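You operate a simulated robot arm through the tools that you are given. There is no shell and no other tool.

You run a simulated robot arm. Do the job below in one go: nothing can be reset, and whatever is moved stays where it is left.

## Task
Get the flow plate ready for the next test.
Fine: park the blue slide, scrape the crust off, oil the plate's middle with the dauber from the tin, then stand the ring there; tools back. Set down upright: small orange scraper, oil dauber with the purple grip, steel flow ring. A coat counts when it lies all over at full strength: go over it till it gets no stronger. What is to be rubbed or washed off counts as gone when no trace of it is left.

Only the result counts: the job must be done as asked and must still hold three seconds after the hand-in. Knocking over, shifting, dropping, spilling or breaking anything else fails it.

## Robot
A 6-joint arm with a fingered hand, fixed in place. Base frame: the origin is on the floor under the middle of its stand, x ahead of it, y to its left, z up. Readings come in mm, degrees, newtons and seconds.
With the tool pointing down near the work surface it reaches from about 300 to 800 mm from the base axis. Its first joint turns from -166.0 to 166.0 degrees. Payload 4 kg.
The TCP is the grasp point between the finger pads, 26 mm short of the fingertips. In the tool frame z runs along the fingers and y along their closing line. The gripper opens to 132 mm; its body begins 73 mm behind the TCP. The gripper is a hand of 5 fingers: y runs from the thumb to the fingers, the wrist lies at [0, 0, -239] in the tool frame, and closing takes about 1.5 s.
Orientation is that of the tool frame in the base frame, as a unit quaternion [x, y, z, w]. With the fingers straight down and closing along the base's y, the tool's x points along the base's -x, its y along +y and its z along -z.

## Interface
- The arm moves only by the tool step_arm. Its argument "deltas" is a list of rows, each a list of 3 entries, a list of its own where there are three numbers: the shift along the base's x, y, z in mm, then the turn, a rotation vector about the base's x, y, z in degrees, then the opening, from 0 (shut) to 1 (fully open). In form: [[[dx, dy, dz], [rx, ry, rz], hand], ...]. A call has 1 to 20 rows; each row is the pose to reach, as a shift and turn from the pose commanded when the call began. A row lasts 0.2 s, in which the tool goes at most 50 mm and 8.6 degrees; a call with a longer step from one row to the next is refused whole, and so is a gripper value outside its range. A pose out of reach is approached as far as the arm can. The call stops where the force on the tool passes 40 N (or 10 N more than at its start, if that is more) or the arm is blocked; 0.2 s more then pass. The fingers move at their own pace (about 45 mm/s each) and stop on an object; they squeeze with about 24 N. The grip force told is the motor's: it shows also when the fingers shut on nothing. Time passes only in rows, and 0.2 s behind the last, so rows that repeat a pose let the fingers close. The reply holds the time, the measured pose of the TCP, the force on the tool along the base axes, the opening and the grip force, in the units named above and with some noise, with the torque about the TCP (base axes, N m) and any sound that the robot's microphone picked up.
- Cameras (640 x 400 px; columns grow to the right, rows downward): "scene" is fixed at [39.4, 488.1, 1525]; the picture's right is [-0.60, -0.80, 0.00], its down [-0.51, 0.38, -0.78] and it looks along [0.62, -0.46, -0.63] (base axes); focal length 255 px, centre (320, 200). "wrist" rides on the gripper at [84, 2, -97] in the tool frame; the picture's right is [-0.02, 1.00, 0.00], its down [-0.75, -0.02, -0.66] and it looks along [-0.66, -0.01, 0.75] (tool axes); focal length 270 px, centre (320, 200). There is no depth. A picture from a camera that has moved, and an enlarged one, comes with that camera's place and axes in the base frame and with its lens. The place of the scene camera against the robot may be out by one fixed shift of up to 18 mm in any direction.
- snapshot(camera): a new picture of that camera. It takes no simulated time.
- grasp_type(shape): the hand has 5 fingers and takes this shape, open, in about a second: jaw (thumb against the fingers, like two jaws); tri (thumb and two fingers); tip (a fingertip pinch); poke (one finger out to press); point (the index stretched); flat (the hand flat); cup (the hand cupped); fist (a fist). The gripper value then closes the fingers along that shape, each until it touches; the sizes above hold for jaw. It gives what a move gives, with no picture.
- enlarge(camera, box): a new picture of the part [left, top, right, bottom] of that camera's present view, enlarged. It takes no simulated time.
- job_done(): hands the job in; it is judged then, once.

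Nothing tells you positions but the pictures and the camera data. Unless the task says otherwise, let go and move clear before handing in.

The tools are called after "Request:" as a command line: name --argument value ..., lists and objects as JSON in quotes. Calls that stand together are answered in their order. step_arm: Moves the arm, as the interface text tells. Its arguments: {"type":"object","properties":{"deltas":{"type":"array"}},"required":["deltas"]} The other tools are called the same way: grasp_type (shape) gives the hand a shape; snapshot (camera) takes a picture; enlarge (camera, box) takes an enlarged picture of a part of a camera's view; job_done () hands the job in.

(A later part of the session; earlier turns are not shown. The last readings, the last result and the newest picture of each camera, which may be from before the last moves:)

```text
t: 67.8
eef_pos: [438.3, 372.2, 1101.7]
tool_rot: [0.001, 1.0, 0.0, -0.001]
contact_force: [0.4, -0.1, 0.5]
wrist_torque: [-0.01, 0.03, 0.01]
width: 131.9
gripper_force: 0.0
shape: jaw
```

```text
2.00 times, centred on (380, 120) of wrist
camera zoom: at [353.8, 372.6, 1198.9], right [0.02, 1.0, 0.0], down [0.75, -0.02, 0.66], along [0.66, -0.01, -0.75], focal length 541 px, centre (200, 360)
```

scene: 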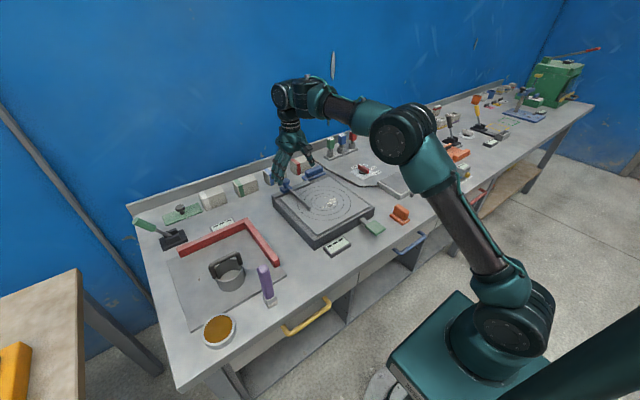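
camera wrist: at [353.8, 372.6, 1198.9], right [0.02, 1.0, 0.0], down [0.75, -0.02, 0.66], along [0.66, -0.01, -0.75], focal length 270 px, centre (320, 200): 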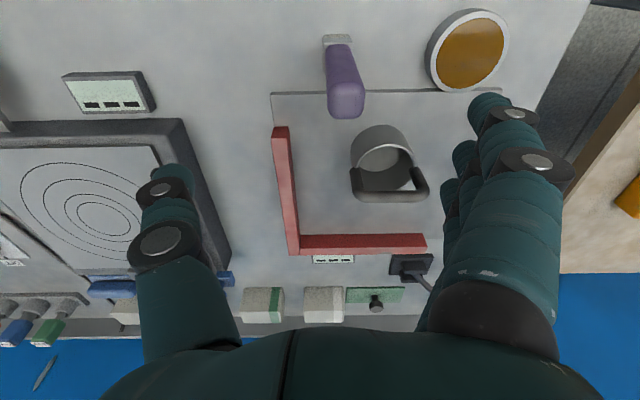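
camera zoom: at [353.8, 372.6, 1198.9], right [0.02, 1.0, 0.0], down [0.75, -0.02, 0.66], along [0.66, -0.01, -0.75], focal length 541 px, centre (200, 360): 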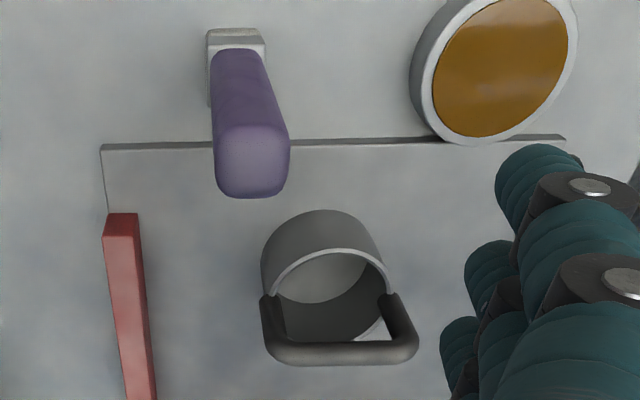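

The dauber stands about 155 mm tall near (429, 391). Its square grip runs up to about z 1010. I'll centre over it and check the alignment before lowering around the grip.

Request:
step_arm --deltas '[[[-4, 9, -10], [0, 0, 0], 1], [[-9, 18, -30], [0, 0, 0], 1], [[-9, 18, -40], [0, 0, 0], 1], [[-9, 18, -40], [0, 0, 0], 1]]'

Request:
snapshot --camera "wrist"

Request:
enlarge --camera "scene" --box '[200, 200, 320, 320]'

```text
t: 68.8
eef_pos: [428.7, 389.5, 1060.8]
tool_rot: [0.002, 1.0, 0.0, -0.001]
contact_force: [-0.9, -0.1, 0.2]
wrist_torque: [0.02, 0.0, -0.01]
width: 132.2
gripper_force: 0.0
shape: jaw
```

```text
taken
camera wrist: at [344.3, 391.0, 1157.8], right [0.02, 1.0, 0.0], down [0.75, -0.02, 0.66], along [0.66, -0.01, -0.75], focal length 270 px, centre (320, 200)
```

wrist: 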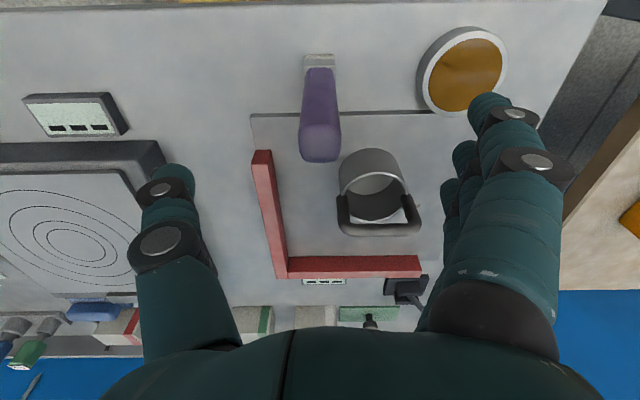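

```text
3.33 times, centred on (260, 260) of scene
camera zoom: at [39.4, 488.1, 1525.0], right [-0.6, -0.8, 0.0], down [-0.51, 0.38, -0.78], along [0.62, -0.46, -0.63], focal length 850 px, centre (520, 0)
```

zoom: 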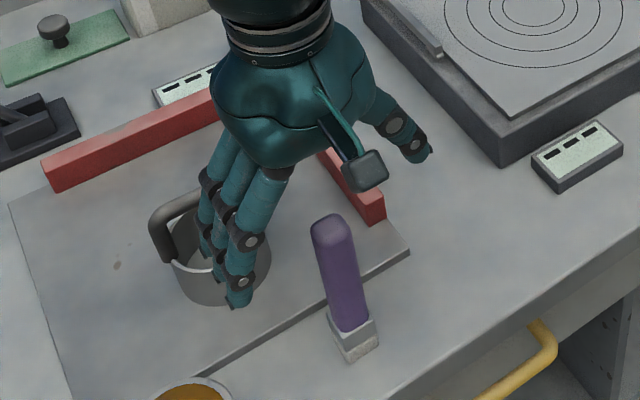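

The grip's top triangulates to (427, 390, 1013), right under the hand. I'll lower around it to z 957 and close.

Request:
step_arm --deltas '[[[0, 0, -25], [0, 0, 0], 0.7], [[0, 0, -50], [0, 0, 0], 0.7], [[0, 0, -75], [0, 0, 0], 0.7], [[0, 0, -95], [0, 0, 0], 0.7], [[0, 0, -103], [0, 0, 0], 0.7], [[0, 0, -103], [0, 0, 0], 0.7]]'

Request:
snapshot --camera "wrist"

Request:
enlarge --camera "scene" --box '[220, 220, 320, 320]'

```text
t: 70.2
eef_pos: [428.8, 392.3, 957.6]
tool_rot: [0.0, 1.0, 0.0, -0.001]
contact_force: [-0.3, -0.3, 0.2]
wrist_torque: [0.02, -0.03, 0.0]
width: 92.8
gripper_force: 0.1
shape: jaw
```

```text
taken
camera wrist: at [344.7, 393.1, 1053.8], right [0.02, 1.0, 0.0], down [0.75, -0.02, 0.66], along [0.66, -0.01, -0.75], focal length 270 px, centre (320, 200)
```

wrist: 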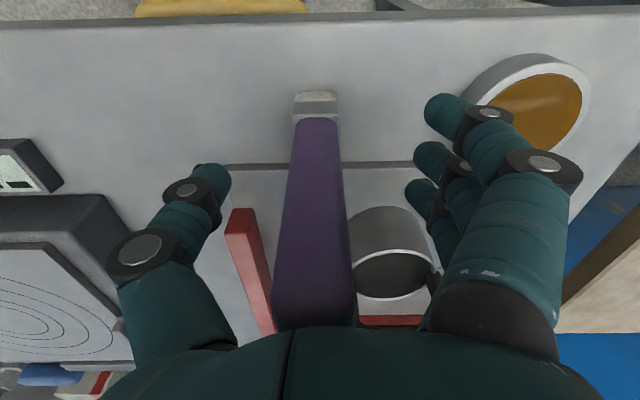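

```text
4.00 times, centred on (270, 270) of scene
camera zoom: at [39.4, 488.1, 1525.0], right [-0.6, -0.8, 0.0], down [-0.51, 0.38, -0.78], along [0.62, -0.46, -0.63], focal length 1020 px, centre (520, -80)
```

zoom: 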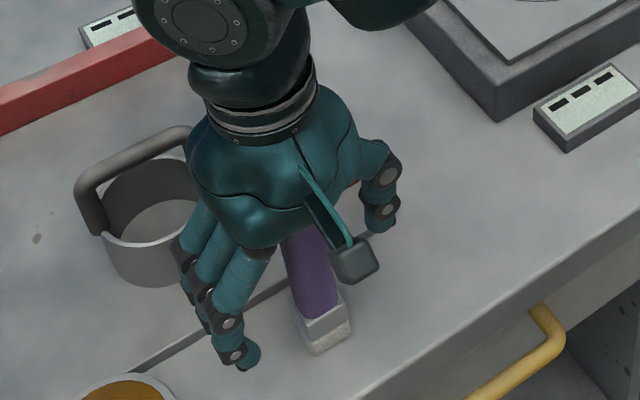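

Request:
step_arm --deltas '[[[0, -1, 0], [0, 0, 0], 0.6], [[0, -1, 0], [0, 0, 0], 0.4], [[0, -1, 0], [0, 0, 0], 0.3], [[0, -1, 0], [0, 0, 0], 0.2], [[0, -1, 0], [0, 0, 0], 0.1], [[0, -1, 0], [0, 0, 0], 0.0], [[0, -1, 0], [0, 0, 0], 0.0], [[0, -1, 0], [0, 0, 0], 0.0], [[0, -1, 0], [0, 0, 0], 0.0]]'

Request:
snapshot --camera "wrist"

Request:
enlarge --camera "scene" --box '[220, 220, 320, 320]'

```text
t: 72.2
eef_pos: [430.1, 390.5, 956.7]
tool_rot: [0.0, 1.0, 0.002, -0.001]
contact_force: [0.9, 0.5, 2.0]
wrist_torque: [0.11, 0.0, -0.01]
width: 10.0
gripper_force: 24.2
shape: jaw
```

```text
taken
camera wrist: at [345.1, 392.1, 1054.2], right [0.02, 1.0, 0.0], down [0.75, -0.02, 0.66], along [0.66, -0.01, -0.75], focal length 270 px, centre (320, 200)
```

wrist: 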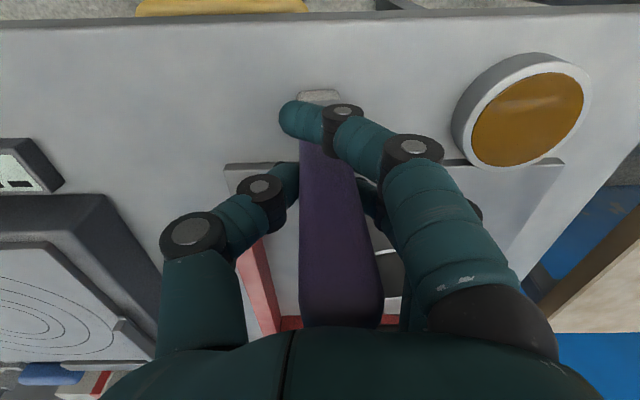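

```text
4.00 times, centred on (270, 270) of scene
camera zoom: at [39.4, 488.1, 1525.0], right [-0.6, -0.8, 0.0], down [-0.51, 0.38, -0.78], along [0.62, -0.46, -0.63], focal length 1020 px, centre (520, -80)
```

zoom: 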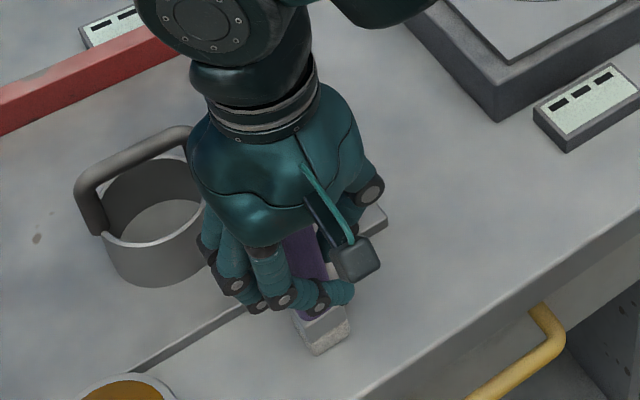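

The hand has closed, but the grip's top seems to have leaned a few degrees toward +y. I'll zoom in to measure that before lifting.

Request:
enlarge --camera "scene" --box '[245, 260, 285, 310]'

Request:
enlarge --camera "wrist" --box '[240, 70, 420, 340]'

```text
8.00 times, centred on (265, 285) of scene
camera zoom: at [39.4, 488.1, 1525.0], right [-0.6, -0.8, 0.0], down [-0.51, 0.38, -0.78], along [0.62, -0.46, -0.63], focal length 2039 px, centre (760, -480)
```

zoom: 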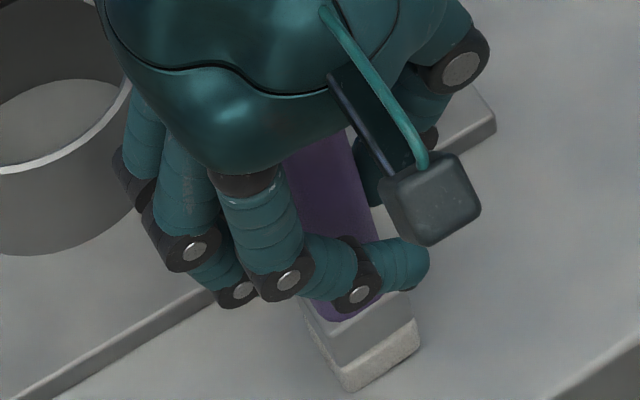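

```text
1.48 times, centred on (330, 205) of wrist
camera zoom: at [345.1, 392.1, 1054.2], right [0.02, 1.0, 0.0], down [0.75, -0.02, 0.66], along [0.66, -0.01, -0.75], focal length 400 px, centre (305, 193)
```

zoom: 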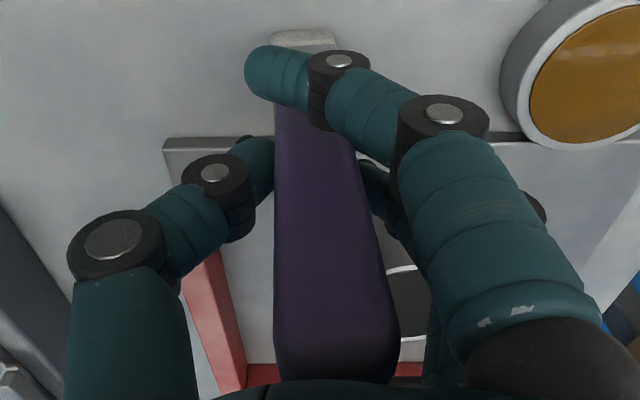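

The dauber leans about 3° about x in the grip. I'll lift a little, turn the hand by +3° about x to bring it upright, and check.

Request:
step_arm --deltas '[[[0, 0, 4], [0, 0, 0], 0.0], [[0, 0, 10], [0, 0, 0], 0.0], [[0, 0, 20], [1, 0, 0], 0.0], [[0, 0, 30], [2, 0, 0], 0.0], [[0, 0, 30], [3, 0, 0], 0.0], [[0, 0, 30], [3, 0, 0], 0.0]]'

Request:
snapshot --camera "wrist"

Request:
enlarge --camera "scene" --box '[245, 240, 285, 300]'

```text
t: 73.6
eef_pos: [428.0, 389.6, 987.8]
tool_rot: [0.0, 1.0, 0.026, -0.001]
contact_force: [0.0, 0.0, -1.2]
wrist_torque: [0.01, -0.02, 0.01]
width: 9.5
gripper_force: 24.4
shape: jaw
```

```text
taken
camera wrist: at [344.2, 386.2, 1084.8], right [0.02, 1.0, 0.05], down [0.75, -0.05, 0.66], along [0.66, 0.03, -0.75], focal length 270 px, centre (320, 200)
```

wrist: 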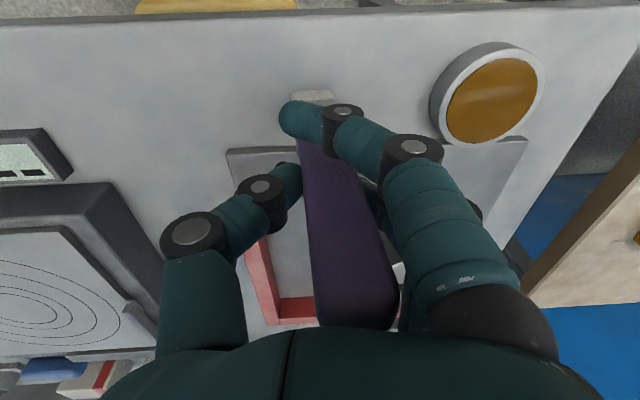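

```text
6.67 times, centred on (265, 270) of scene
camera zoom: at [39.4, 488.1, 1525.0], right [-0.6, -0.8, 0.0], down [-0.51, 0.38, -0.78], along [0.62, -0.46, -0.63], focal length 1700 px, centre (687, -267)
```

zoom: 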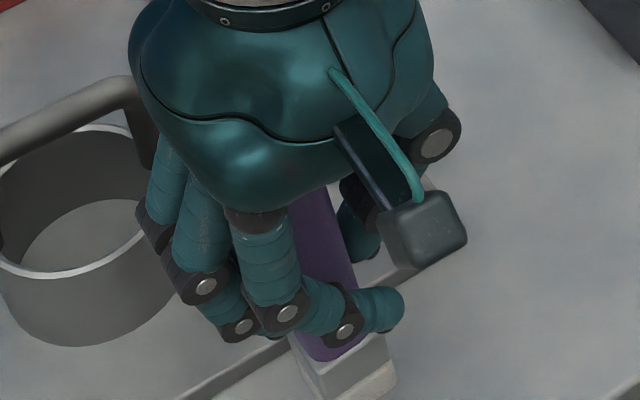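

Request:
step_arm --deltas '[[[0, 0, 0], [0, 0, 0], 0.0], [[0, 0, 0], [0, 0, 0], 0.0], [[0, 0, 0], [0, 0, 0], 0.0]]'

Request:
snapshot --camera "wrist"

```text
t: 74.4
eef_pos: [429.1, 389.9, 989.2]
tool_rot: [0.0, 1.0, 0.027, 0.0]
contact_force: [1.4, -0.9, -1.2]
wrist_torque: [0.0, 0.0, -0.01]
width: 9.7
gripper_force: 23.5
shape: jaw
```

```text
taken
camera wrist: at [344.2, 386.2, 1084.8], right [0.02, 1.0, 0.05], down [0.75, -0.05, 0.66], along [0.66, 0.03, -0.75], focal length 270 px, centre (320, 200)
```

wrist: 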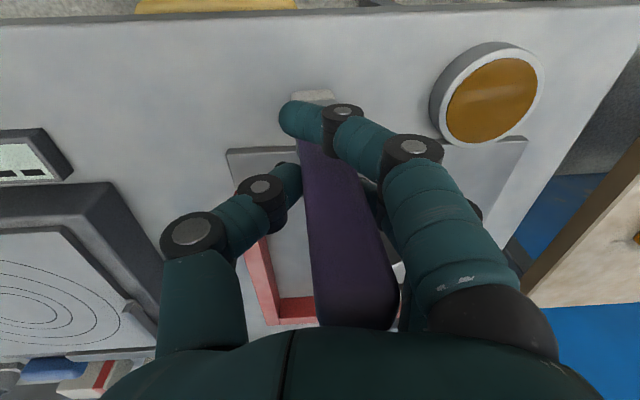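

The lean is steady at roughly 3-4°. I'll lift higher so the scene camera can see the whole dauber and measure its lean properly.

Request:
step_arm --deltas '[[[0, 0, 30], [1, 0, 0], 0.0], [[0, 0, 60], [2, 0, 0], 0.0], [[0, 0, 90], [3.5, 0, 0], 0.0], [[0, 0, 90], [3.5, 0, 0], 0.0]]'

Request:
snapshot --camera "wrist"

Request:
enlarge --camera "scene" --box '[230, 210, 300, 280]'

```text
t: 75.4
eef_pos: [427.7, 391.9, 1079.8]
tool_rot: [-0.001, 0.998, 0.058, 0.001]
contact_force: [0.6, -0.1, -1.3]
wrist_torque: [0.0, -0.01, 0.01]
width: 9.8
gripper_force: 24.2
shape: jaw
```

```text
taken
camera wrist: at [343.7, 383.1, 1176.2], right [0.02, 0.99, 0.11], down [0.75, -0.09, 0.65], along [0.66, 0.07, -0.75], focal length 270 px, centre (320, 200)
```

wrist: 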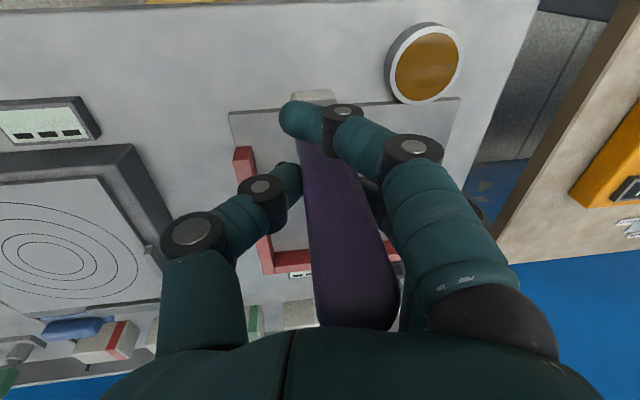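

```text
5.71 times, centred on (265, 245) of scene
camera zoom: at [39.4, 488.1, 1525.0], right [-0.6, -0.8, 0.0], down [-0.51, 0.38, -0.78], along [0.62, -0.46, -0.63], focal length 1457 px, centre (634, -57)
```

zoom: 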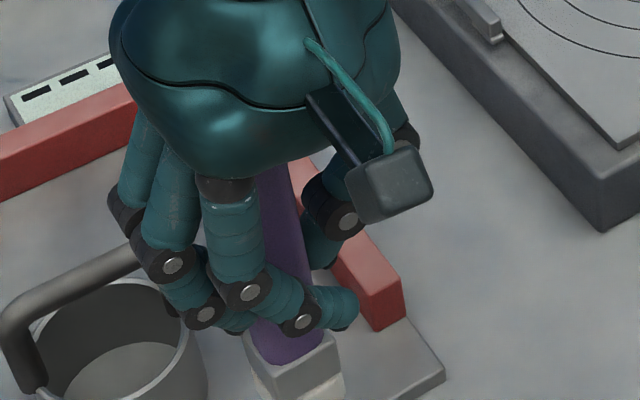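

With the hand turned, the dauber now hangs upright, its foot offset about +6 mm in y from the TCP. The oil surface triangulates to (432, 537, 873), so I'll carry the dauber over the tin.

Request:
step_arm --deltas '[[[1, 35, 0], [0, 0, 0], 0.0], [[2, 70, 0], [0, 0, 0], 0.0], [[2, 105, 0], [0, 0, 0], 0.0], [[2, 139, 0], [0, 0, 0], 0.0], [[2, 139, -30], [0, 0, 0], 0.0], [[2, 139, -60], [0, 0, 0], 0.0], [[2, 139, -60], [0, 0, 0], 0.0]]'

Request:
snapshot --camera "wrist"

Request:
enlarge --camera "scene" --box '[170, 260, 270, 360]'

```text
t: 77.0
eef_pos: [429.7, 530.7, 1015.9]
tool_rot: [-0.001, 0.998, 0.056, -0.001]
contact_force: [0.2, 0.6, -1.6]
wrist_torque: [-0.02, 0.0, 0.02]
width: 9.7
gripper_force: 24.1
shape: jaw
```

```text
taken
camera wrist: at [346.0, 520.6, 1112.2], right [0.02, 0.99, 0.11], down [0.75, -0.09, 0.65], along [0.66, 0.07, -0.75], focal length 270 px, centre (320, 200)
```

wrist: 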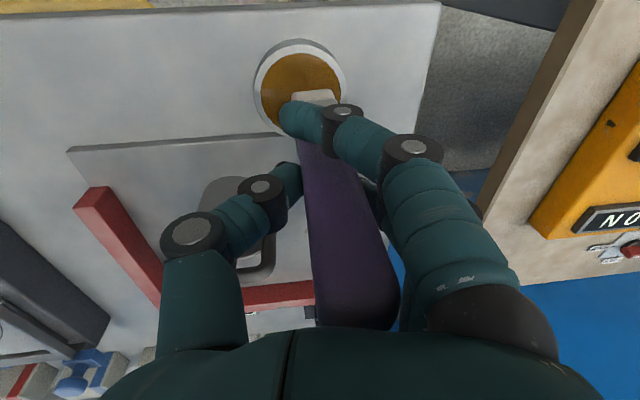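

```text
4.00 times, centred on (220, 310) of scene
camera zoom: at [39.4, 488.1, 1525.0], right [-0.6, -0.8, 0.0], down [-0.51, 0.38, -0.78], along [0.62, -0.46, -0.63], focal length 1020 px, centre (720, -240)
```

zoom: 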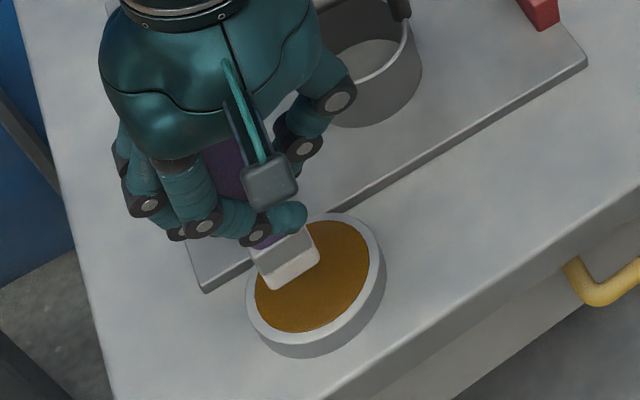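

The foot hangs about 8 mm too far in +y for the tin's middle. I'll correct that, lower to just above the oil and look again.

Request:
step_arm --deltas '[[[0, -4, -5], [0, 0, 0], 0.0], [[0, -8, -14], [0, 0, 0], 0.0], [[0, -8, -24], [0, 0, 0], 0.0], [[0, -8, -24], [0, 0, 0], 0.0]]'

Request:
snapshot --camera "wrist"

Request:
enlarge --camera "scene" --box '[190, 290, 250, 350]'

```text
t: 78.0
eef_pos: [429.7, 520.3, 994.9]
tool_rot: [0.0, 0.998, 0.058, -0.001]
contact_force: [1.0, -0.8, -1.1]
wrist_torque: [-0.04, -0.04, 0.0]
width: 9.8
gripper_force: 24.4
shape: jaw
```

```text
taken
camera wrist: at [346.4, 510.6, 1090.5], right [0.02, 0.99, 0.11], down [0.75, -0.09, 0.65], along [0.66, 0.07, -0.75], focal length 270 px, centre (320, 200)
```

wrist: 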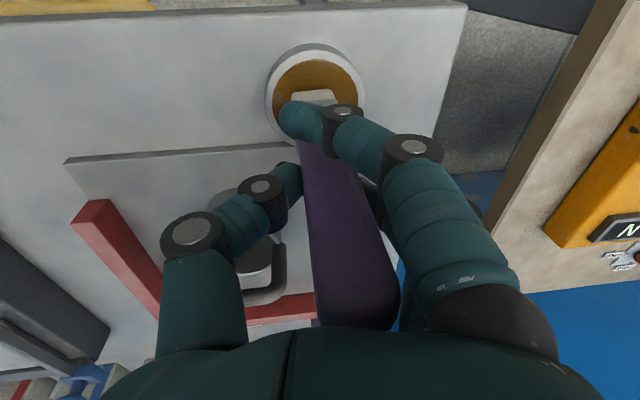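

```text
6.67 times, centred on (220, 320) of scene
camera zoom: at [39.4, 488.1, 1525.0], right [-0.6, -0.8, 0.0], down [-0.51, 0.38, -0.78], along [0.62, -0.46, -0.63], focal length 1700 px, centre (987, -600)
```

zoom: 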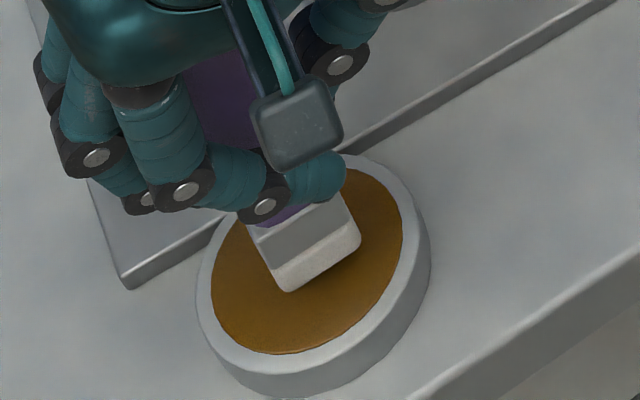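

The foot is now nearly centred over the tin. I'll nudge it slightly and dip gently into the oil.

Request:
step_arm --deltas '[[[2, -1, -4], [0, 0, 0], 0.0], [[3, -2, -9], [0, 0, 0], 0.0], [[3, -2, -14], [0, 0, 0], 0.0], [[3, -2, -19], [0, 0, 0], 0.0], [[3, -2, -23], [0, 0, 0], 0.0], [[3, -2, -26], [0, 0, 0], 0.0]]'

Request:
enlarge --camera "scene" --box '[190, 290, 250, 350]'

```text
t: 79.4
eef_pos: [435.9, 519.8, 974.5]
tool_rot: [0.001, 0.998, 0.061, 0.004]
contact_force: [-0.6, -2.1, 13.5]
wrist_torque: [-0.32, 0.0, -0.02]
width: 11.9
gripper_force: 23.4
shape: jaw
stopped in row 6: the force on the tool passed its limit at 44 N (the readings are from after the stop); the commanded pose is now the measured one
```

```text
6.67 times, centred on (220, 320) of scene
camera zoom: at [39.4, 488.1, 1525.0], right [-0.6, -0.8, 0.0], down [-0.51, 0.38, -0.78], along [0.62, -0.46, -0.63], focal length 1700 px, centre (987, -600)
```

zoom: 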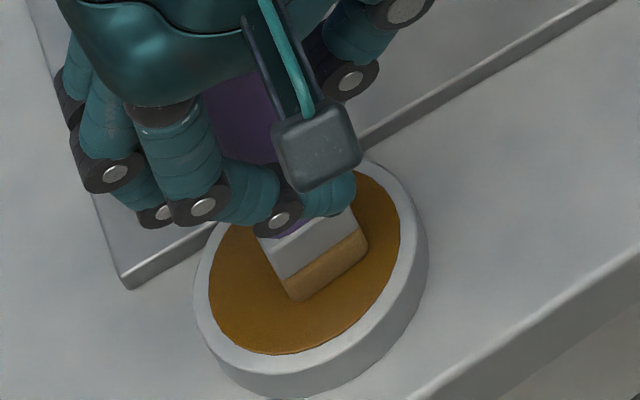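

The pad touched down in the tin and has turned oil-brown, so it is loaded. I'll lift it straight out and check the dauber.

Request:
step_arm --deltas '[[[0, 0, 4], [0, 0, 0], 0.0], [[0, 0, 14], [0, 0, 0], 0.0], [[0, 0, 34], [0, 0, 0], 0.0], [[0, 0, 64], [0, 0, 0], 0.0], [[0, 0, 104], [0, 0, 0], 0.0], [[0, 0, 124], [0, 0, 0], 0.0], [[0, 0, 124], [0, 0, 0], 0.0]]'

Request:
snapshot --camera "wrist"

Request:
enlarge --camera "scene" --box '[170, 220, 290, 360]'

```text
t: 81.0
eef_pos: [435.7, 520.0, 1096.7]
tool_rot: [0.0, 0.998, 0.06, 0.002]
contact_force: [-0.4, 0.7, -0.5]
wrist_torque: [-0.01, 0.0, -0.02]
width: 9.9
gripper_force: 24.0
shape: jaw
```

```text
taken
camera wrist: at [351.0, 510.2, 1192.7], right [0.02, 0.99, 0.12], down [0.75, -0.1, 0.65], along [0.66, 0.08, -0.75], focal length 270 px, centre (320, 200)
```

wrist: 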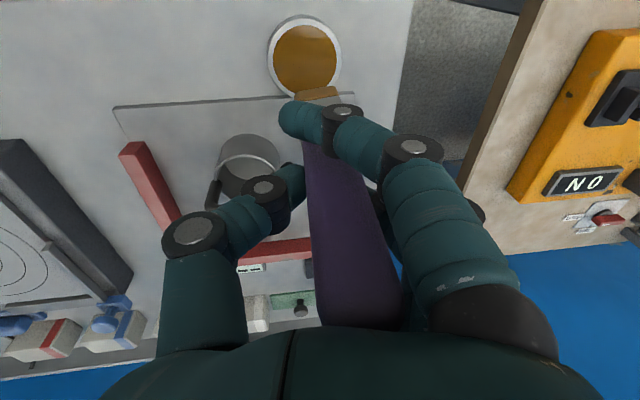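

```text
2.86 times, centred on (230, 290) of scene
camera zoom: at [39.4, 488.1, 1525.0], right [-0.6, -0.8, 0.0], down [-0.51, 0.38, -0.78], along [0.62, -0.46, -0.63], focal length 728 px, centre (577, -57)
```

zoom: 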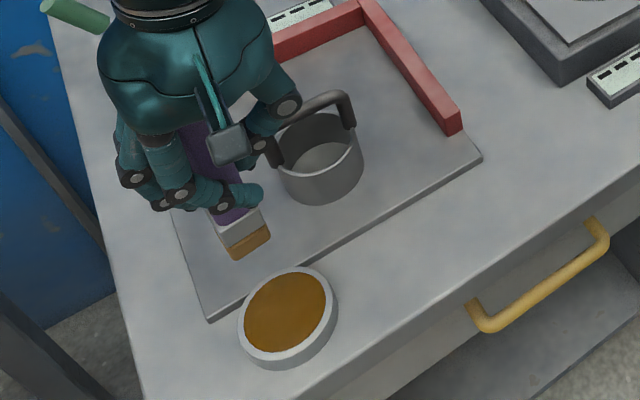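

The pad is oiled and the tin sits still in place. I'll zoom in to check how upright the dauber hangs now.

Request:
enlarge --camera "scene" --box '[200, 255, 240, 320]'

Request:
enlarge --camera "wrist" --box '[260, 60, 420, 340]'

```text
6.15 times, centred on (220, 288) of scene
camera zoom: at [39.4, 488.1, 1525.0], right [-0.6, -0.8, 0.0], down [-0.51, 0.38, -0.78], along [0.62, -0.46, -0.63], focal length 1569 px, centre (935, -338)
```

zoom: 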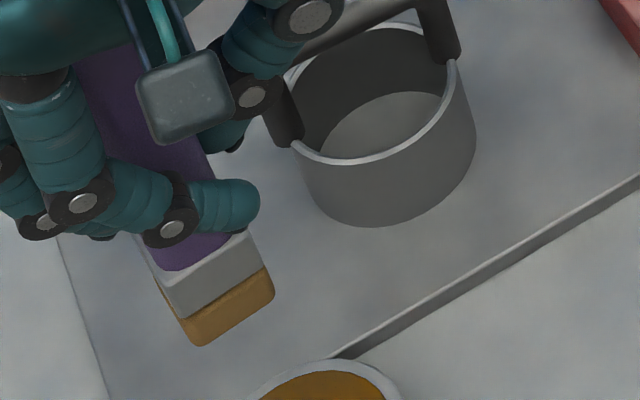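

```text
1.43 times, centred on (340, 200) of wrist
camera zoom: at [351.0, 510.2, 1192.7], right [0.02, 0.99, 0.12], down [0.75, -0.1, 0.65], along [0.66, 0.08, -0.75], focal length 386 px, centre (291, 200)
```

zoom: 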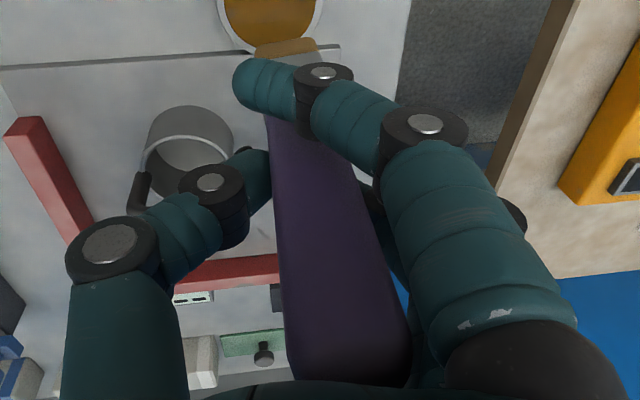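

The dauber leans about 3° with its foot toward +y, so I'll turn the hand back 3° while carrying it across to above the plate's middle, near (625, 50).

Request:
step_arm --deltas '[[[17, -43, 0], [-1, 0, 0], 0.0], [[34, -86, 0], [-2, 0, 0], 0.0], [[51, -129, 0], [-3, 0, 0], 0.0], [[68, -172, 0], [-3, 0, 0], 0.0], [[85, -215, 0], [-3, 0, 0], 0.0], [[102, -258, 0], [-3, 0, 0], 0.0], [[119, -301, 0], [-3, 0, 0], 0.0], [[136, -344, 0], [-3, 0, 0], 0.0], [[153, -387, 0], [-3, 0, 0], 0.0], [[170, -430, 0], [-3, 0, 0], 0.0], [[187, -475, 0], [-3, 0, 0], 0.0], [[187, -475, -20], [-3, 0, 0], 0.0], [[187, -475, -40], [-3, 0, 0], 0.0], [[187, -475, -40], [-3, 0, 0], 0.0]]'

Request:
snapshot --camera "wrist"

Request:
enlarge --camera "scene" --box '[280, 140, 380, 240]'

```text
t: 84.0
eef_pos: [621.6, 46.6, 1056.5]
tool_rot: [0.001, 0.999, 0.035, 0.002]
contact_force: [0.4, -0.5, -1.5]
wrist_torque: [-0.03, 0.0, -0.04]
width: 9.3
gripper_force: 23.9
shape: jaw
```

```text
taken
camera wrist: at [537.0, 40.7, 1152.9], right [0.02, 1.0, 0.07], down [0.75, -0.06, 0.66], along [0.66, 0.04, -0.75], focal length 270 px, centre (320, 200)
```

wrist: 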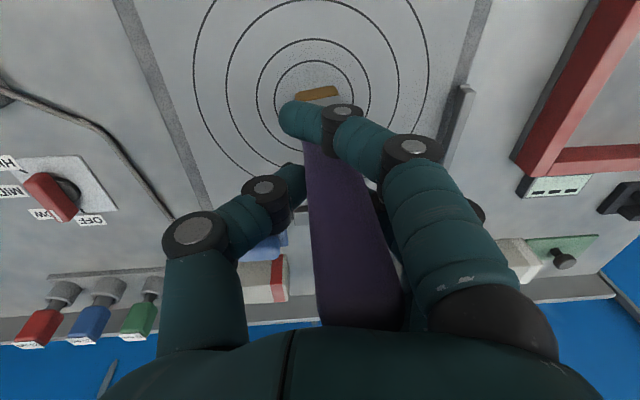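

```text
4.00 times, centred on (330, 190) of scene
camera zoom: at [39.4, 488.1, 1525.0], right [-0.6, -0.8, 0.0], down [-0.51, 0.38, -0.78], along [0.62, -0.46, -0.63], focal length 1020 px, centre (280, 240)
```

zoom: 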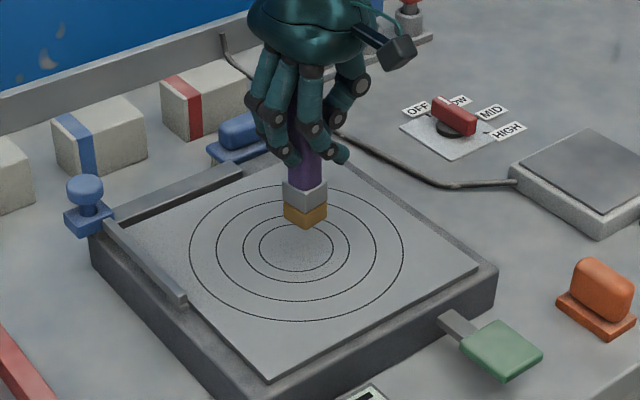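

The dauber hangs upright with its foot almost exactly over the inner circle's centre, near (626, 50). I'll lower gently to the plate.

Request:
step_arm --deltas '[[[2, 0, -15], [0, 0, 0], 0.0], [[2, 0, -28], [0, 0, 0], 0.0], [[2, 0, -33], [0, 0, 0], 0.0], [[2, 0, -36], [0, 0, 0], 0.0]]'

Request:
step_arm --deltas '[[[0, 0, -1], [0, 0, 0], 0.0], [[0, 0, -2], [0, 0, 0], 0.0], [[0, 0, -3], [0, 0, 0], 0.0]]'

```text
t: 85.0
eef_pos: [622.2, 44.7, 1021.2]
tool_rot: [0.0, 0.999, 0.034, 0.003]
contact_force: [-0.4, -0.2, -0.7]
wrist_torque: [-0.02, -0.01, 0.03]
width: 9.5
gripper_force: 23.7
shape: jaw
```

```text
t: 85.8
eef_pos: [624.2, 44.1, 1017.0]
tool_rot: [0.001, 0.999, 0.033, 0.002]
contact_force: [0.2, 0.4, -1.3]
wrist_torque: [0.0, 0.0, -0.02]
width: 9.2
gripper_force: 24.4
shape: jaw
```

Request:
step_arm --deltas '[[[0, 0, -1], [0, 0, 0], 0.0], [[0, 0, -2], [0, 0, 0], 0.0], [[0, 0, -2], [0, 0, 0], 0.0]]'

Request:
enlarge --camera "scene" --box '[300, 170, 364, 220]'

```text
t: 86.6
eef_pos: [624.1, 44.2, 1016.0]
tool_rot: [0.001, 0.999, 0.034, 0.001]
contact_force: [0.2, 0.3, -1.5]
wrist_torque: [-0.03, -0.01, -0.01]
width: 9.5
gripper_force: 23.8
shape: jaw
```

```text
8.00 times, centred on (332, 195) of scene
camera zoom: at [39.4, 488.1, 1525.0], right [-0.6, -0.8, 0.0], down [-0.51, 0.38, -0.78], along [0.62, -0.46, -0.63], focal length 2039 px, centre (224, 240)
```

zoom: 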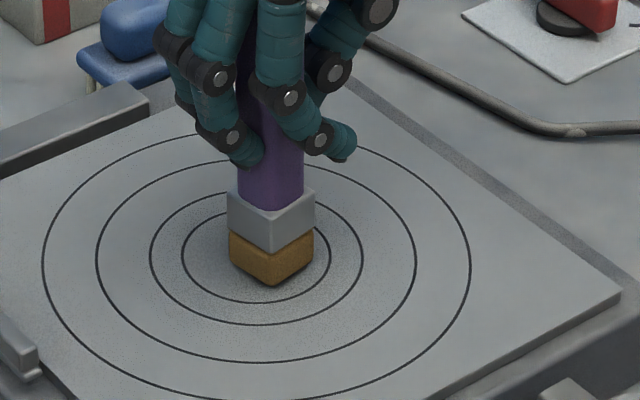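

Request:
step_arm --deltas '[[[0, 0, -1], [0, 0, 0], 0.0], [[0, 0, -2], [0, 0, 0], 0.0], [[0, 0, -3], [0, 0, 0], 0.0]]'

```text
t: 87.4
eef_pos: [623.0, 45.0, 1013.4]
tool_rot: [0.001, 0.999, 0.034, 0.002]
contact_force: [0.6, -0.2, -0.5]
wrist_torque: [0.0, 0.0, 0.01]
width: 9.3
gripper_force: 24.7
shape: jaw
```

Request:
step_arm --deltas '[[[0, 0, -1], [0, 0, 0], 0.0], [[0, 0, -2], [0, 0, 0], 0.0], [[0, 0, -2], [0, 0, 0], 0.0]]'

```text
t: 88.2
eef_pos: [625.9, 45.3, 1012.7]
tool_rot: [0.001, 0.999, 0.033, 0.002]
contact_force: [-1.6, -0.6, 6.3]
wrist_torque: [0.1, 0.11, 0.04]
width: 9.2
gripper_force: 24.1
shape: jaw
```

The pad touches at about 6 N. I'll make a first stroke out and back along x and see what it leaves.

Request:
step_arm --deltas '[[[0, 0, -0.4], [0, 0, 0], 0.0], [[8, 0, -0.4], [0, 0, 0], 0.0], [[16, 0, -0.4], [0, 0, 0], 0.0], [[24, 0, -0.4], [0, 0, 0], 0.0], [[16, 0, -0.4], [0, 0, 0], 0.0], [[8, 0, -0.4], [0, 0, 0], 0.0], [[0, 0, -0.4], [0, 0, 0], 0.0], [[-8, 0, -0.4], [0, 0, 0], 0.0], [[-16, 0, -0.4], [0, 0, 0], 0.0], [[-24, 0, -0.4], [0, 0, 0], 0.0], [[-28, 0, -0.4], [0, 0, 0], 0.0]]'

Request:
enlarge --camera "scene" --box '[300, 170, 364, 220]'

Request:
snapshot --camera "wrist"

```text
t: 90.6
eef_pos: [596.7, 43.4, 1010.6]
tool_rot: [0.001, 0.999, 0.035, 0.003]
contact_force: [7.9, 0.0, 27.7]
wrist_torque: [0.42, -0.46, -0.15]
width: 10.2
gripper_force: 23.9
shape: jaw
```

```text
8.00 times, centred on (332, 195) of scene
camera zoom: at [39.4, 488.1, 1525.0], right [-0.6, -0.8, 0.0], down [-0.51, 0.38, -0.78], along [0.62, -0.46, -0.63], focal length 2039 px, centre (224, 240)
```

zoom: 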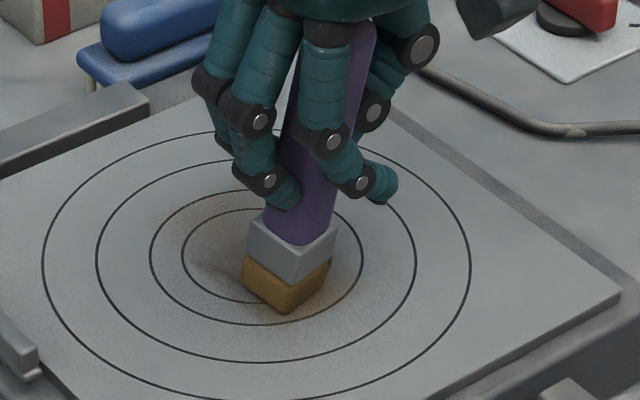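

```text
taken
camera wrist: at [512.2, 39.0, 1106.4], right [0.02, 1.0, 0.07], down [0.75, -0.06, 0.66], along [0.66, 0.04, -0.75], focal length 270 px, centre (320, 200)
```

wrist: 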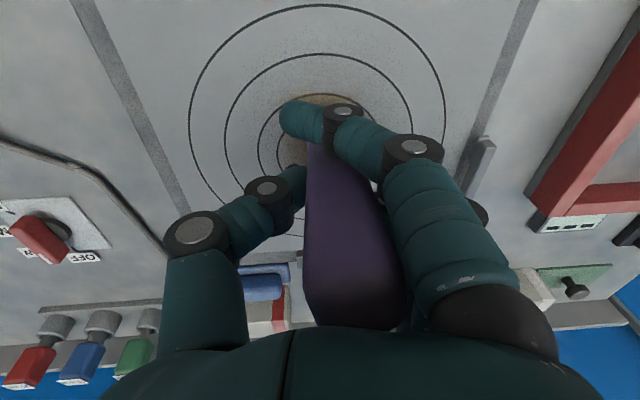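

The stroke laid a faint coat, but friction tilted the dauber in the grip. I'll lift off and look at how it hangs now.

Request:
step_arm --deltas '[[[0, 0, 3], [0, 0, 0], 0.0], [[0, 0, 10], [0, 0, 0], 0.0], [[-20, 0, 35], [0, 0, 0], 0.0], [[-50, -20, 70], [0, 0, 0], 0.0], [[-80, -40, 80], [0, 0, 0], 0.0], [[-80, -40, 80], [0, 0, 0], 0.0]]'

Request:
enlarge --camera "scene" --box '[290, 120, 400, 230]'

Request:
snapshot --camera "wrist"

Request:
enlarge --camera "scene" --box '[304, 180, 352, 210]'

```text
refused: row 4 steps farther than a row can; nothing moved
```

```text
3.64 times, centred on (345, 175) of scene
camera zoom: at [39.4, 488.1, 1525.0], right [-0.6, -0.8, 0.0], down [-0.51, 0.38, -0.78], along [0.62, -0.46, -0.63], focal length 927 px, centre (229, 291)
```

zoom: 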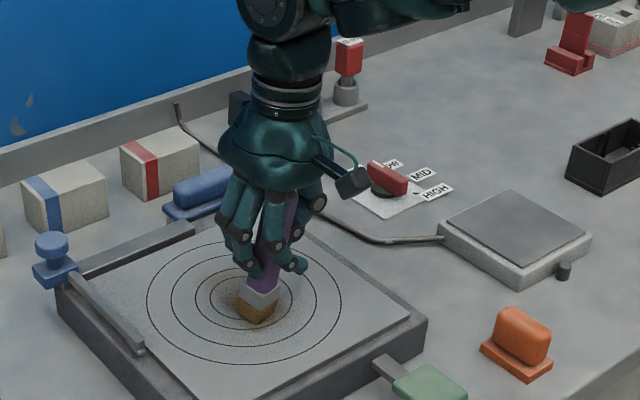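

```text
taken
camera wrist: at [512.2, 39.0, 1106.4], right [0.02, 1.0, 0.07], down [0.75, -0.06, 0.66], along [0.66, 0.04, -0.75], focal length 270 px, centre (320, 200)
```

wrist: 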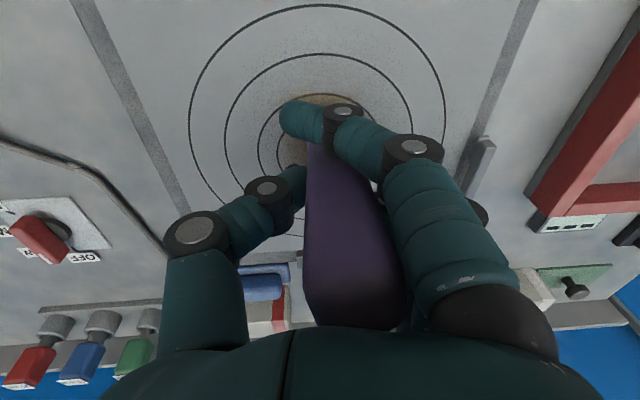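

```text
13.33 times, centred on (328, 195) of scene
camera zoom: at [39.4, 488.1, 1525.0], right [-0.6, -0.8, 0.0], down [-0.51, 0.38, -0.78], along [0.62, -0.46, -0.63], focal length 3399 px, centre (213, 267)
```

zoom: 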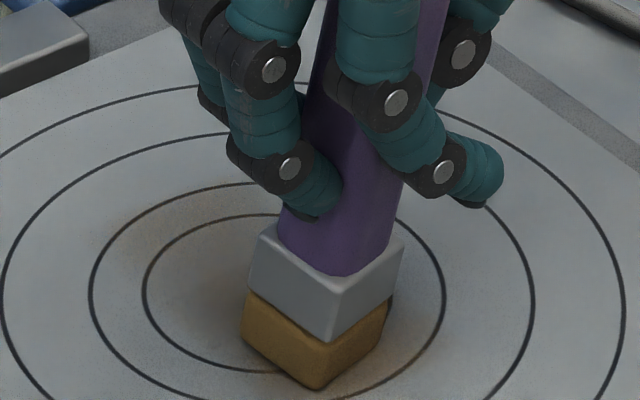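

One row was too long again, so nothing moved. I'll lift with shorter steps and check.

Request:
step_arm --deltas '[[[0, 0, 3], [0, 0, 0], 0.0], [[0, 0, 10], [0, 0, 0], 0.0], [[-15, 0, 35], [0, 0, 0], 0.0], [[-40, -10, 60], [0, 0, 0], 0.0], [[-75, -20, 80], [0, 0, 0], 0.0], [[-75, -20, 80], [0, 0, 0], 0.0]]'

Request:
enlarge --camera "scene" --box '[290, 120, 400, 230]'

Request:
snapshot --camera "wrist"

Request:
enlarge --camera "scene" --box '[304, 180, 352, 210]'

```text
t: 92.0
eef_pos: [523.7, 22.7, 1089.9]
tool_rot: [0.001, 0.999, 0.034, 0.002]
contact_force: [0.0, 0.7, -0.5]
wrist_torque: [0.02, 0.0, -0.03]
width: 9.3
gripper_force: 23.8
shape: jaw
```

```text
3.64 times, centred on (345, 175) of scene
camera zoom: at [39.4, 488.1, 1525.0], right [-0.6, -0.8, 0.0], down [-0.51, 0.38, -0.78], along [0.62, -0.46, -0.63], focal length 927 px, centre (229, 291)
```

zoom: 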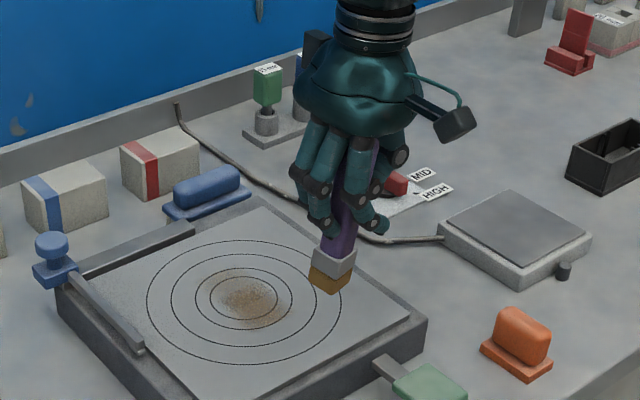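

```text
taken
camera wrist: at [438.3, 17.7, 1185.8], right [0.02, 1.0, 0.07], down [0.75, -0.06, 0.66], along [0.66, 0.04, -0.75], focal length 270 px, centre (320, 200)
```

wrist: 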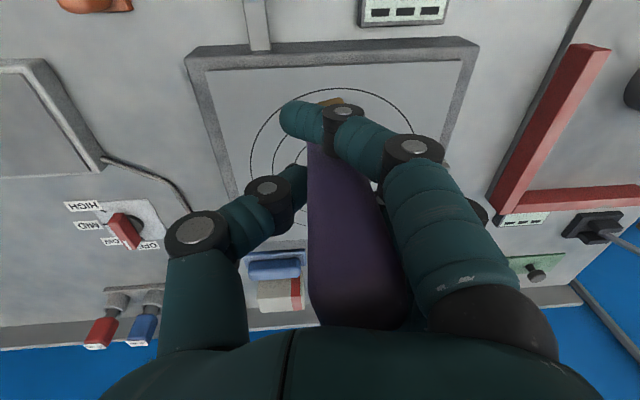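

```text
13.33 times, centred on (328, 195) of scene
camera zoom: at [39.4, 488.1, 1525.0], right [-0.6, -0.8, 0.0], down [-0.51, 0.38, -0.78], along [0.62, -0.46, -0.63], focal length 3399 px, centre (213, 267)
```

zoom: 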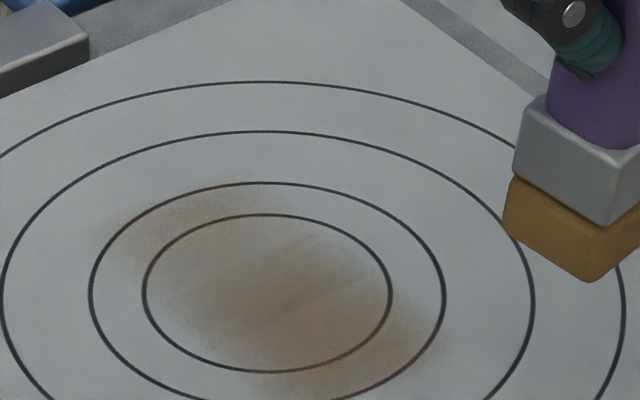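

The stroke left a soft, faint brown coat over the inner circle. The dauber leans about 8-12° in the hand, so I'll turn the hand to bring it upright and check.

Request:
step_arm --deltas '[[[0, 0, 0], [-3.5, 2.5, 0], 0.0], [[0, 0, 0], [-7, 5, 0], 0.0], [[0, 0, 0], [-7, 5, 0], 0.0]]'

Request:
enlarge --camera "scene" --box '[320, 130, 380, 200]'

Request:
snapshot --camera "wrist"

```text
t: 92.8
eef_pos: [522.9, 24.2, 1091.2]
tool_rot: [0.001, 0.999, -0.027, -0.041]
contact_force: [0.7, -0.4, -2.0]
wrist_torque: [-0.04, 0.0, -0.01]
width: 9.1
gripper_force: 24.3
shape: jaw
```

```text
5.71 times, centred on (350, 165) of scene
camera zoom: at [39.4, 488.1, 1525.0], right [-0.6, -0.8, 0.0], down [-0.51, 0.38, -0.78], along [0.62, -0.46, -0.63], focal length 1457 px, centre (149, 400)
```

zoom: 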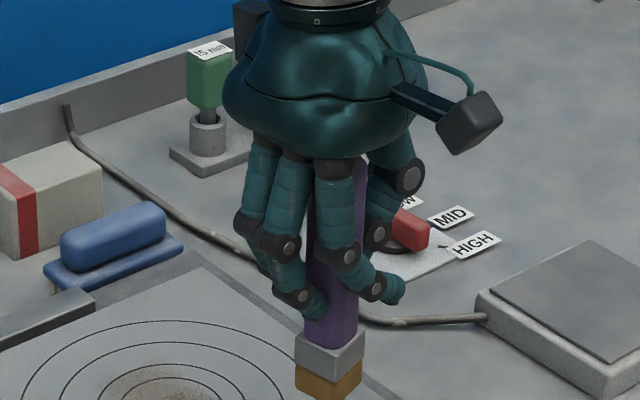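

```text
taken
camera wrist: at [446.4, 30.5, 1193.6], right [0.02, 1.0, -0.06], down [0.8, 0.02, 0.59], along [0.59, -0.06, -0.8], focal length 270 px, centre (320, 200)
```

wrist: 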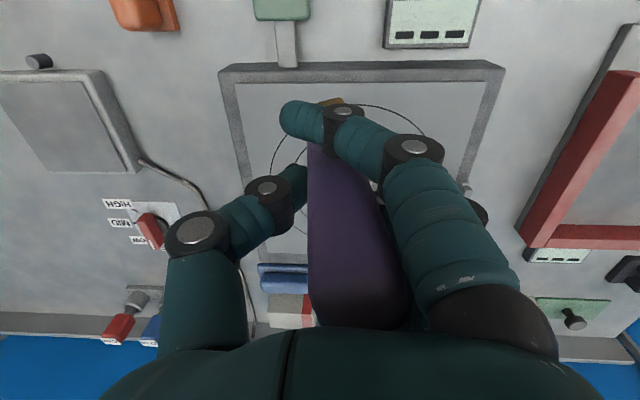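

In the scene view it is now nearly upright; the wrist view suggests the foot still leans a few degrees toward -y and +x. I'll trim that and check again.

Request:
step_arm --deltas '[[[0, 0, 0], [2, 1.5, 0], 0.0], [[0, 0, 0], [4, 3, 0], 0.0], [[0, 0, 0], [4, 3, 0], 0.0]]'

Request:
enlarge --camera "scene" --box '[320, 150, 380, 200]'

Request:
enlarge --camera "wrist" --box '[260, 70, 420, 340]'

```text
t: 93.6
eef_pos: [521.9, 25.1, 1090.7]
tool_rot: [-0.001, 0.998, 0.008, -0.067]
contact_force: [0.2, -0.6, -1.0]
wrist_torque: [-0.03, 0.0, -0.01]
width: 9.0
gripper_force: 23.3
shape: jaw
```

```text
8.00 times, centred on (350, 175) of scene
camera zoom: at [39.4, 488.1, 1525.0], right [-0.6, -0.8, 0.0], down [-0.51, 0.38, -0.78], along [0.62, -0.46, -0.63], focal length 2039 px, centre (80, 400)
```

zoom: 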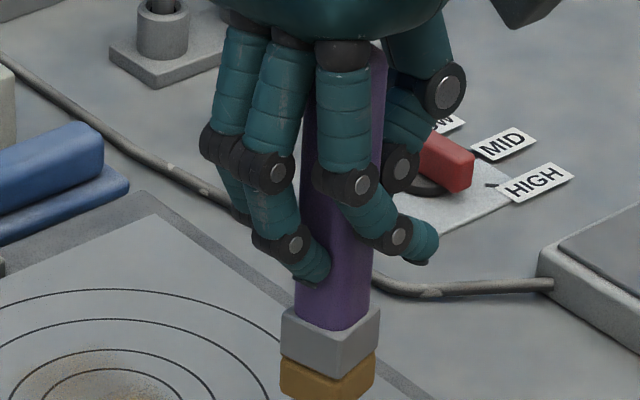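

```text
1.48 times, centred on (340, 205) of wrist
camera zoom: at [452.3, 23.3, 1198.0], right [0.02, 1.0, 0.01], down [0.83, -0.02, 0.55], along [0.55, 0.0, -0.83], focal length 400 px, centre (290, 193)
```

zoom: 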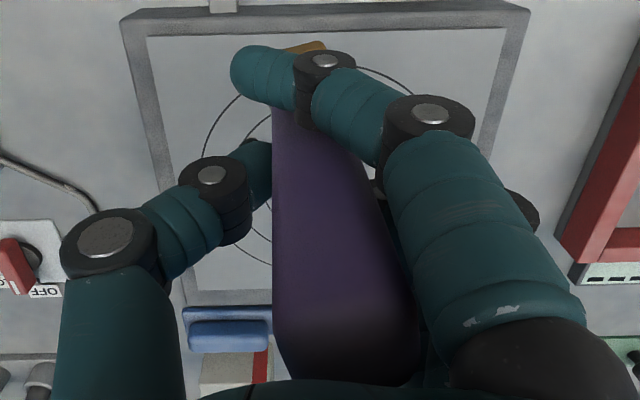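

The dauber is upright within 2-3°. I'll stand it on the plate's middle and take a deeper grip, with the palm resting on its top so strokes cannot tip it.

Request:
step_arm --deltas '[[[34, 7, 0], [0, 0, 0], 0.0], [[68, 14, 0], [0, 0, 0], 0.0], [[102, 19, -15], [0, 0, 0], 0.0], [[102, 19, -45], [0, 0, 0], 0.0], [[102, 19, -65], [0, 0, 0], 0.0], [[102, 19, -72], [0, 0, 0], 0.0], [[102, 19, -72], [0, 0, 0], 0.0]]'

Request:
enlarge --camera "scene" --box '[290, 140, 370, 220]'

```text
t: 95.2
eef_pos: [624.9, 42.6, 1019.1]
tool_rot: [0.001, 0.998, 0.008, -0.067]
contact_force: [0.5, 0.4, -0.7]
wrist_torque: [0.02, 0.02, 0.03]
width: 9.1
gripper_force: 23.9
shape: jaw
```

```text
5.00 times, centred on (330, 180) of scene
camera zoom: at [39.4, 488.1, 1525.0], right [-0.6, -0.8, 0.0], down [-0.51, 0.38, -0.78], along [0.62, -0.46, -0.63], focal length 1275 px, centre (270, 300)
```

zoom: 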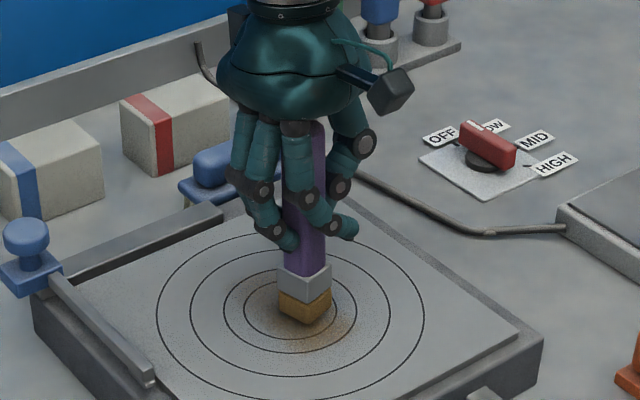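

Request:
step_arm --deltas '[[[0, 0, -1.5], [0, 0, 0], 0.0], [[0, 0, -3], [0, 0, 0], 0.0], [[0, 0, -4.5], [0, 0, 0], 0.0], [[0, 0, -5.5], [0, 0, 0], 0.0]]'

```text
t: 96.2
eef_pos: [622.5, 44.7, 1012.9]
tool_rot: [0.001, 0.998, 0.008, -0.067]
contact_force: [1.0, -0.2, -1.2]
wrist_torque: [-0.03, -0.02, 0.0]
width: 9.4
gripper_force: 24.1
shape: jaw
```

Request:
step_arm --deltas '[[[0, 0, -1], [0, 0, 0], 0.0], [[0, 0, -2], [0, 0, 0], 0.0], [[0, 0, -2], [0, 0, 0], 0.0]]'

```text
t: 97.0
eef_pos: [622.0, 44.2, 1011.0]
tool_rot: [0.0, 0.998, 0.008, -0.067]
contact_force: [-0.6, -0.6, -1.3]
wrist_torque: [-0.01, -0.04, 0.0]
width: 9.1
gripper_force: 23.4
shape: jaw
```

Request:
step_arm --deltas '[[[0, 0, -1], [0, 0, 0], 0.0], [[0, 0, -2], [0, 0, 0], 0.0], [[0, 0, -2], [0, 0, 0], 0.0]]'

Request:
enlarge --camera "scene" --box '[300, 150, 360, 220]'

```text
t: 97.8
eef_pos: [623.2, 43.2, 1010.2]
tool_rot: [0.0, 0.998, 0.008, -0.068]
contact_force: [-0.1, -0.5, 5.4]
wrist_torque: [0.09, 0.05, 0.0]
width: 9.2
gripper_force: 23.8
shape: jaw
```

```text
5.71 times, centred on (330, 185) of scene
camera zoom: at [39.4, 488.1, 1525.0], right [-0.6, -0.8, 0.0], down [-0.51, 0.38, -0.78], along [0.62, -0.46, -0.63], focal length 1457 px, centre (263, 286)
```

zoom: 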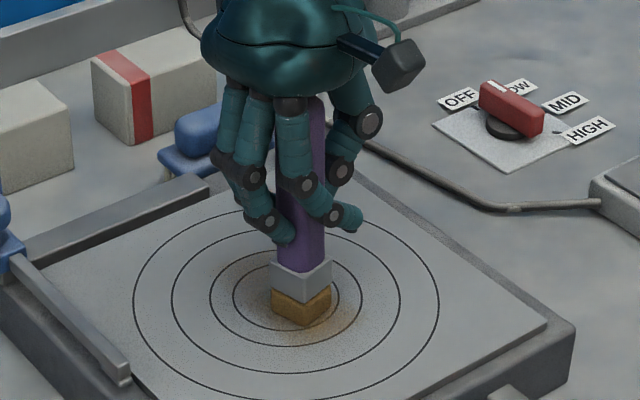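

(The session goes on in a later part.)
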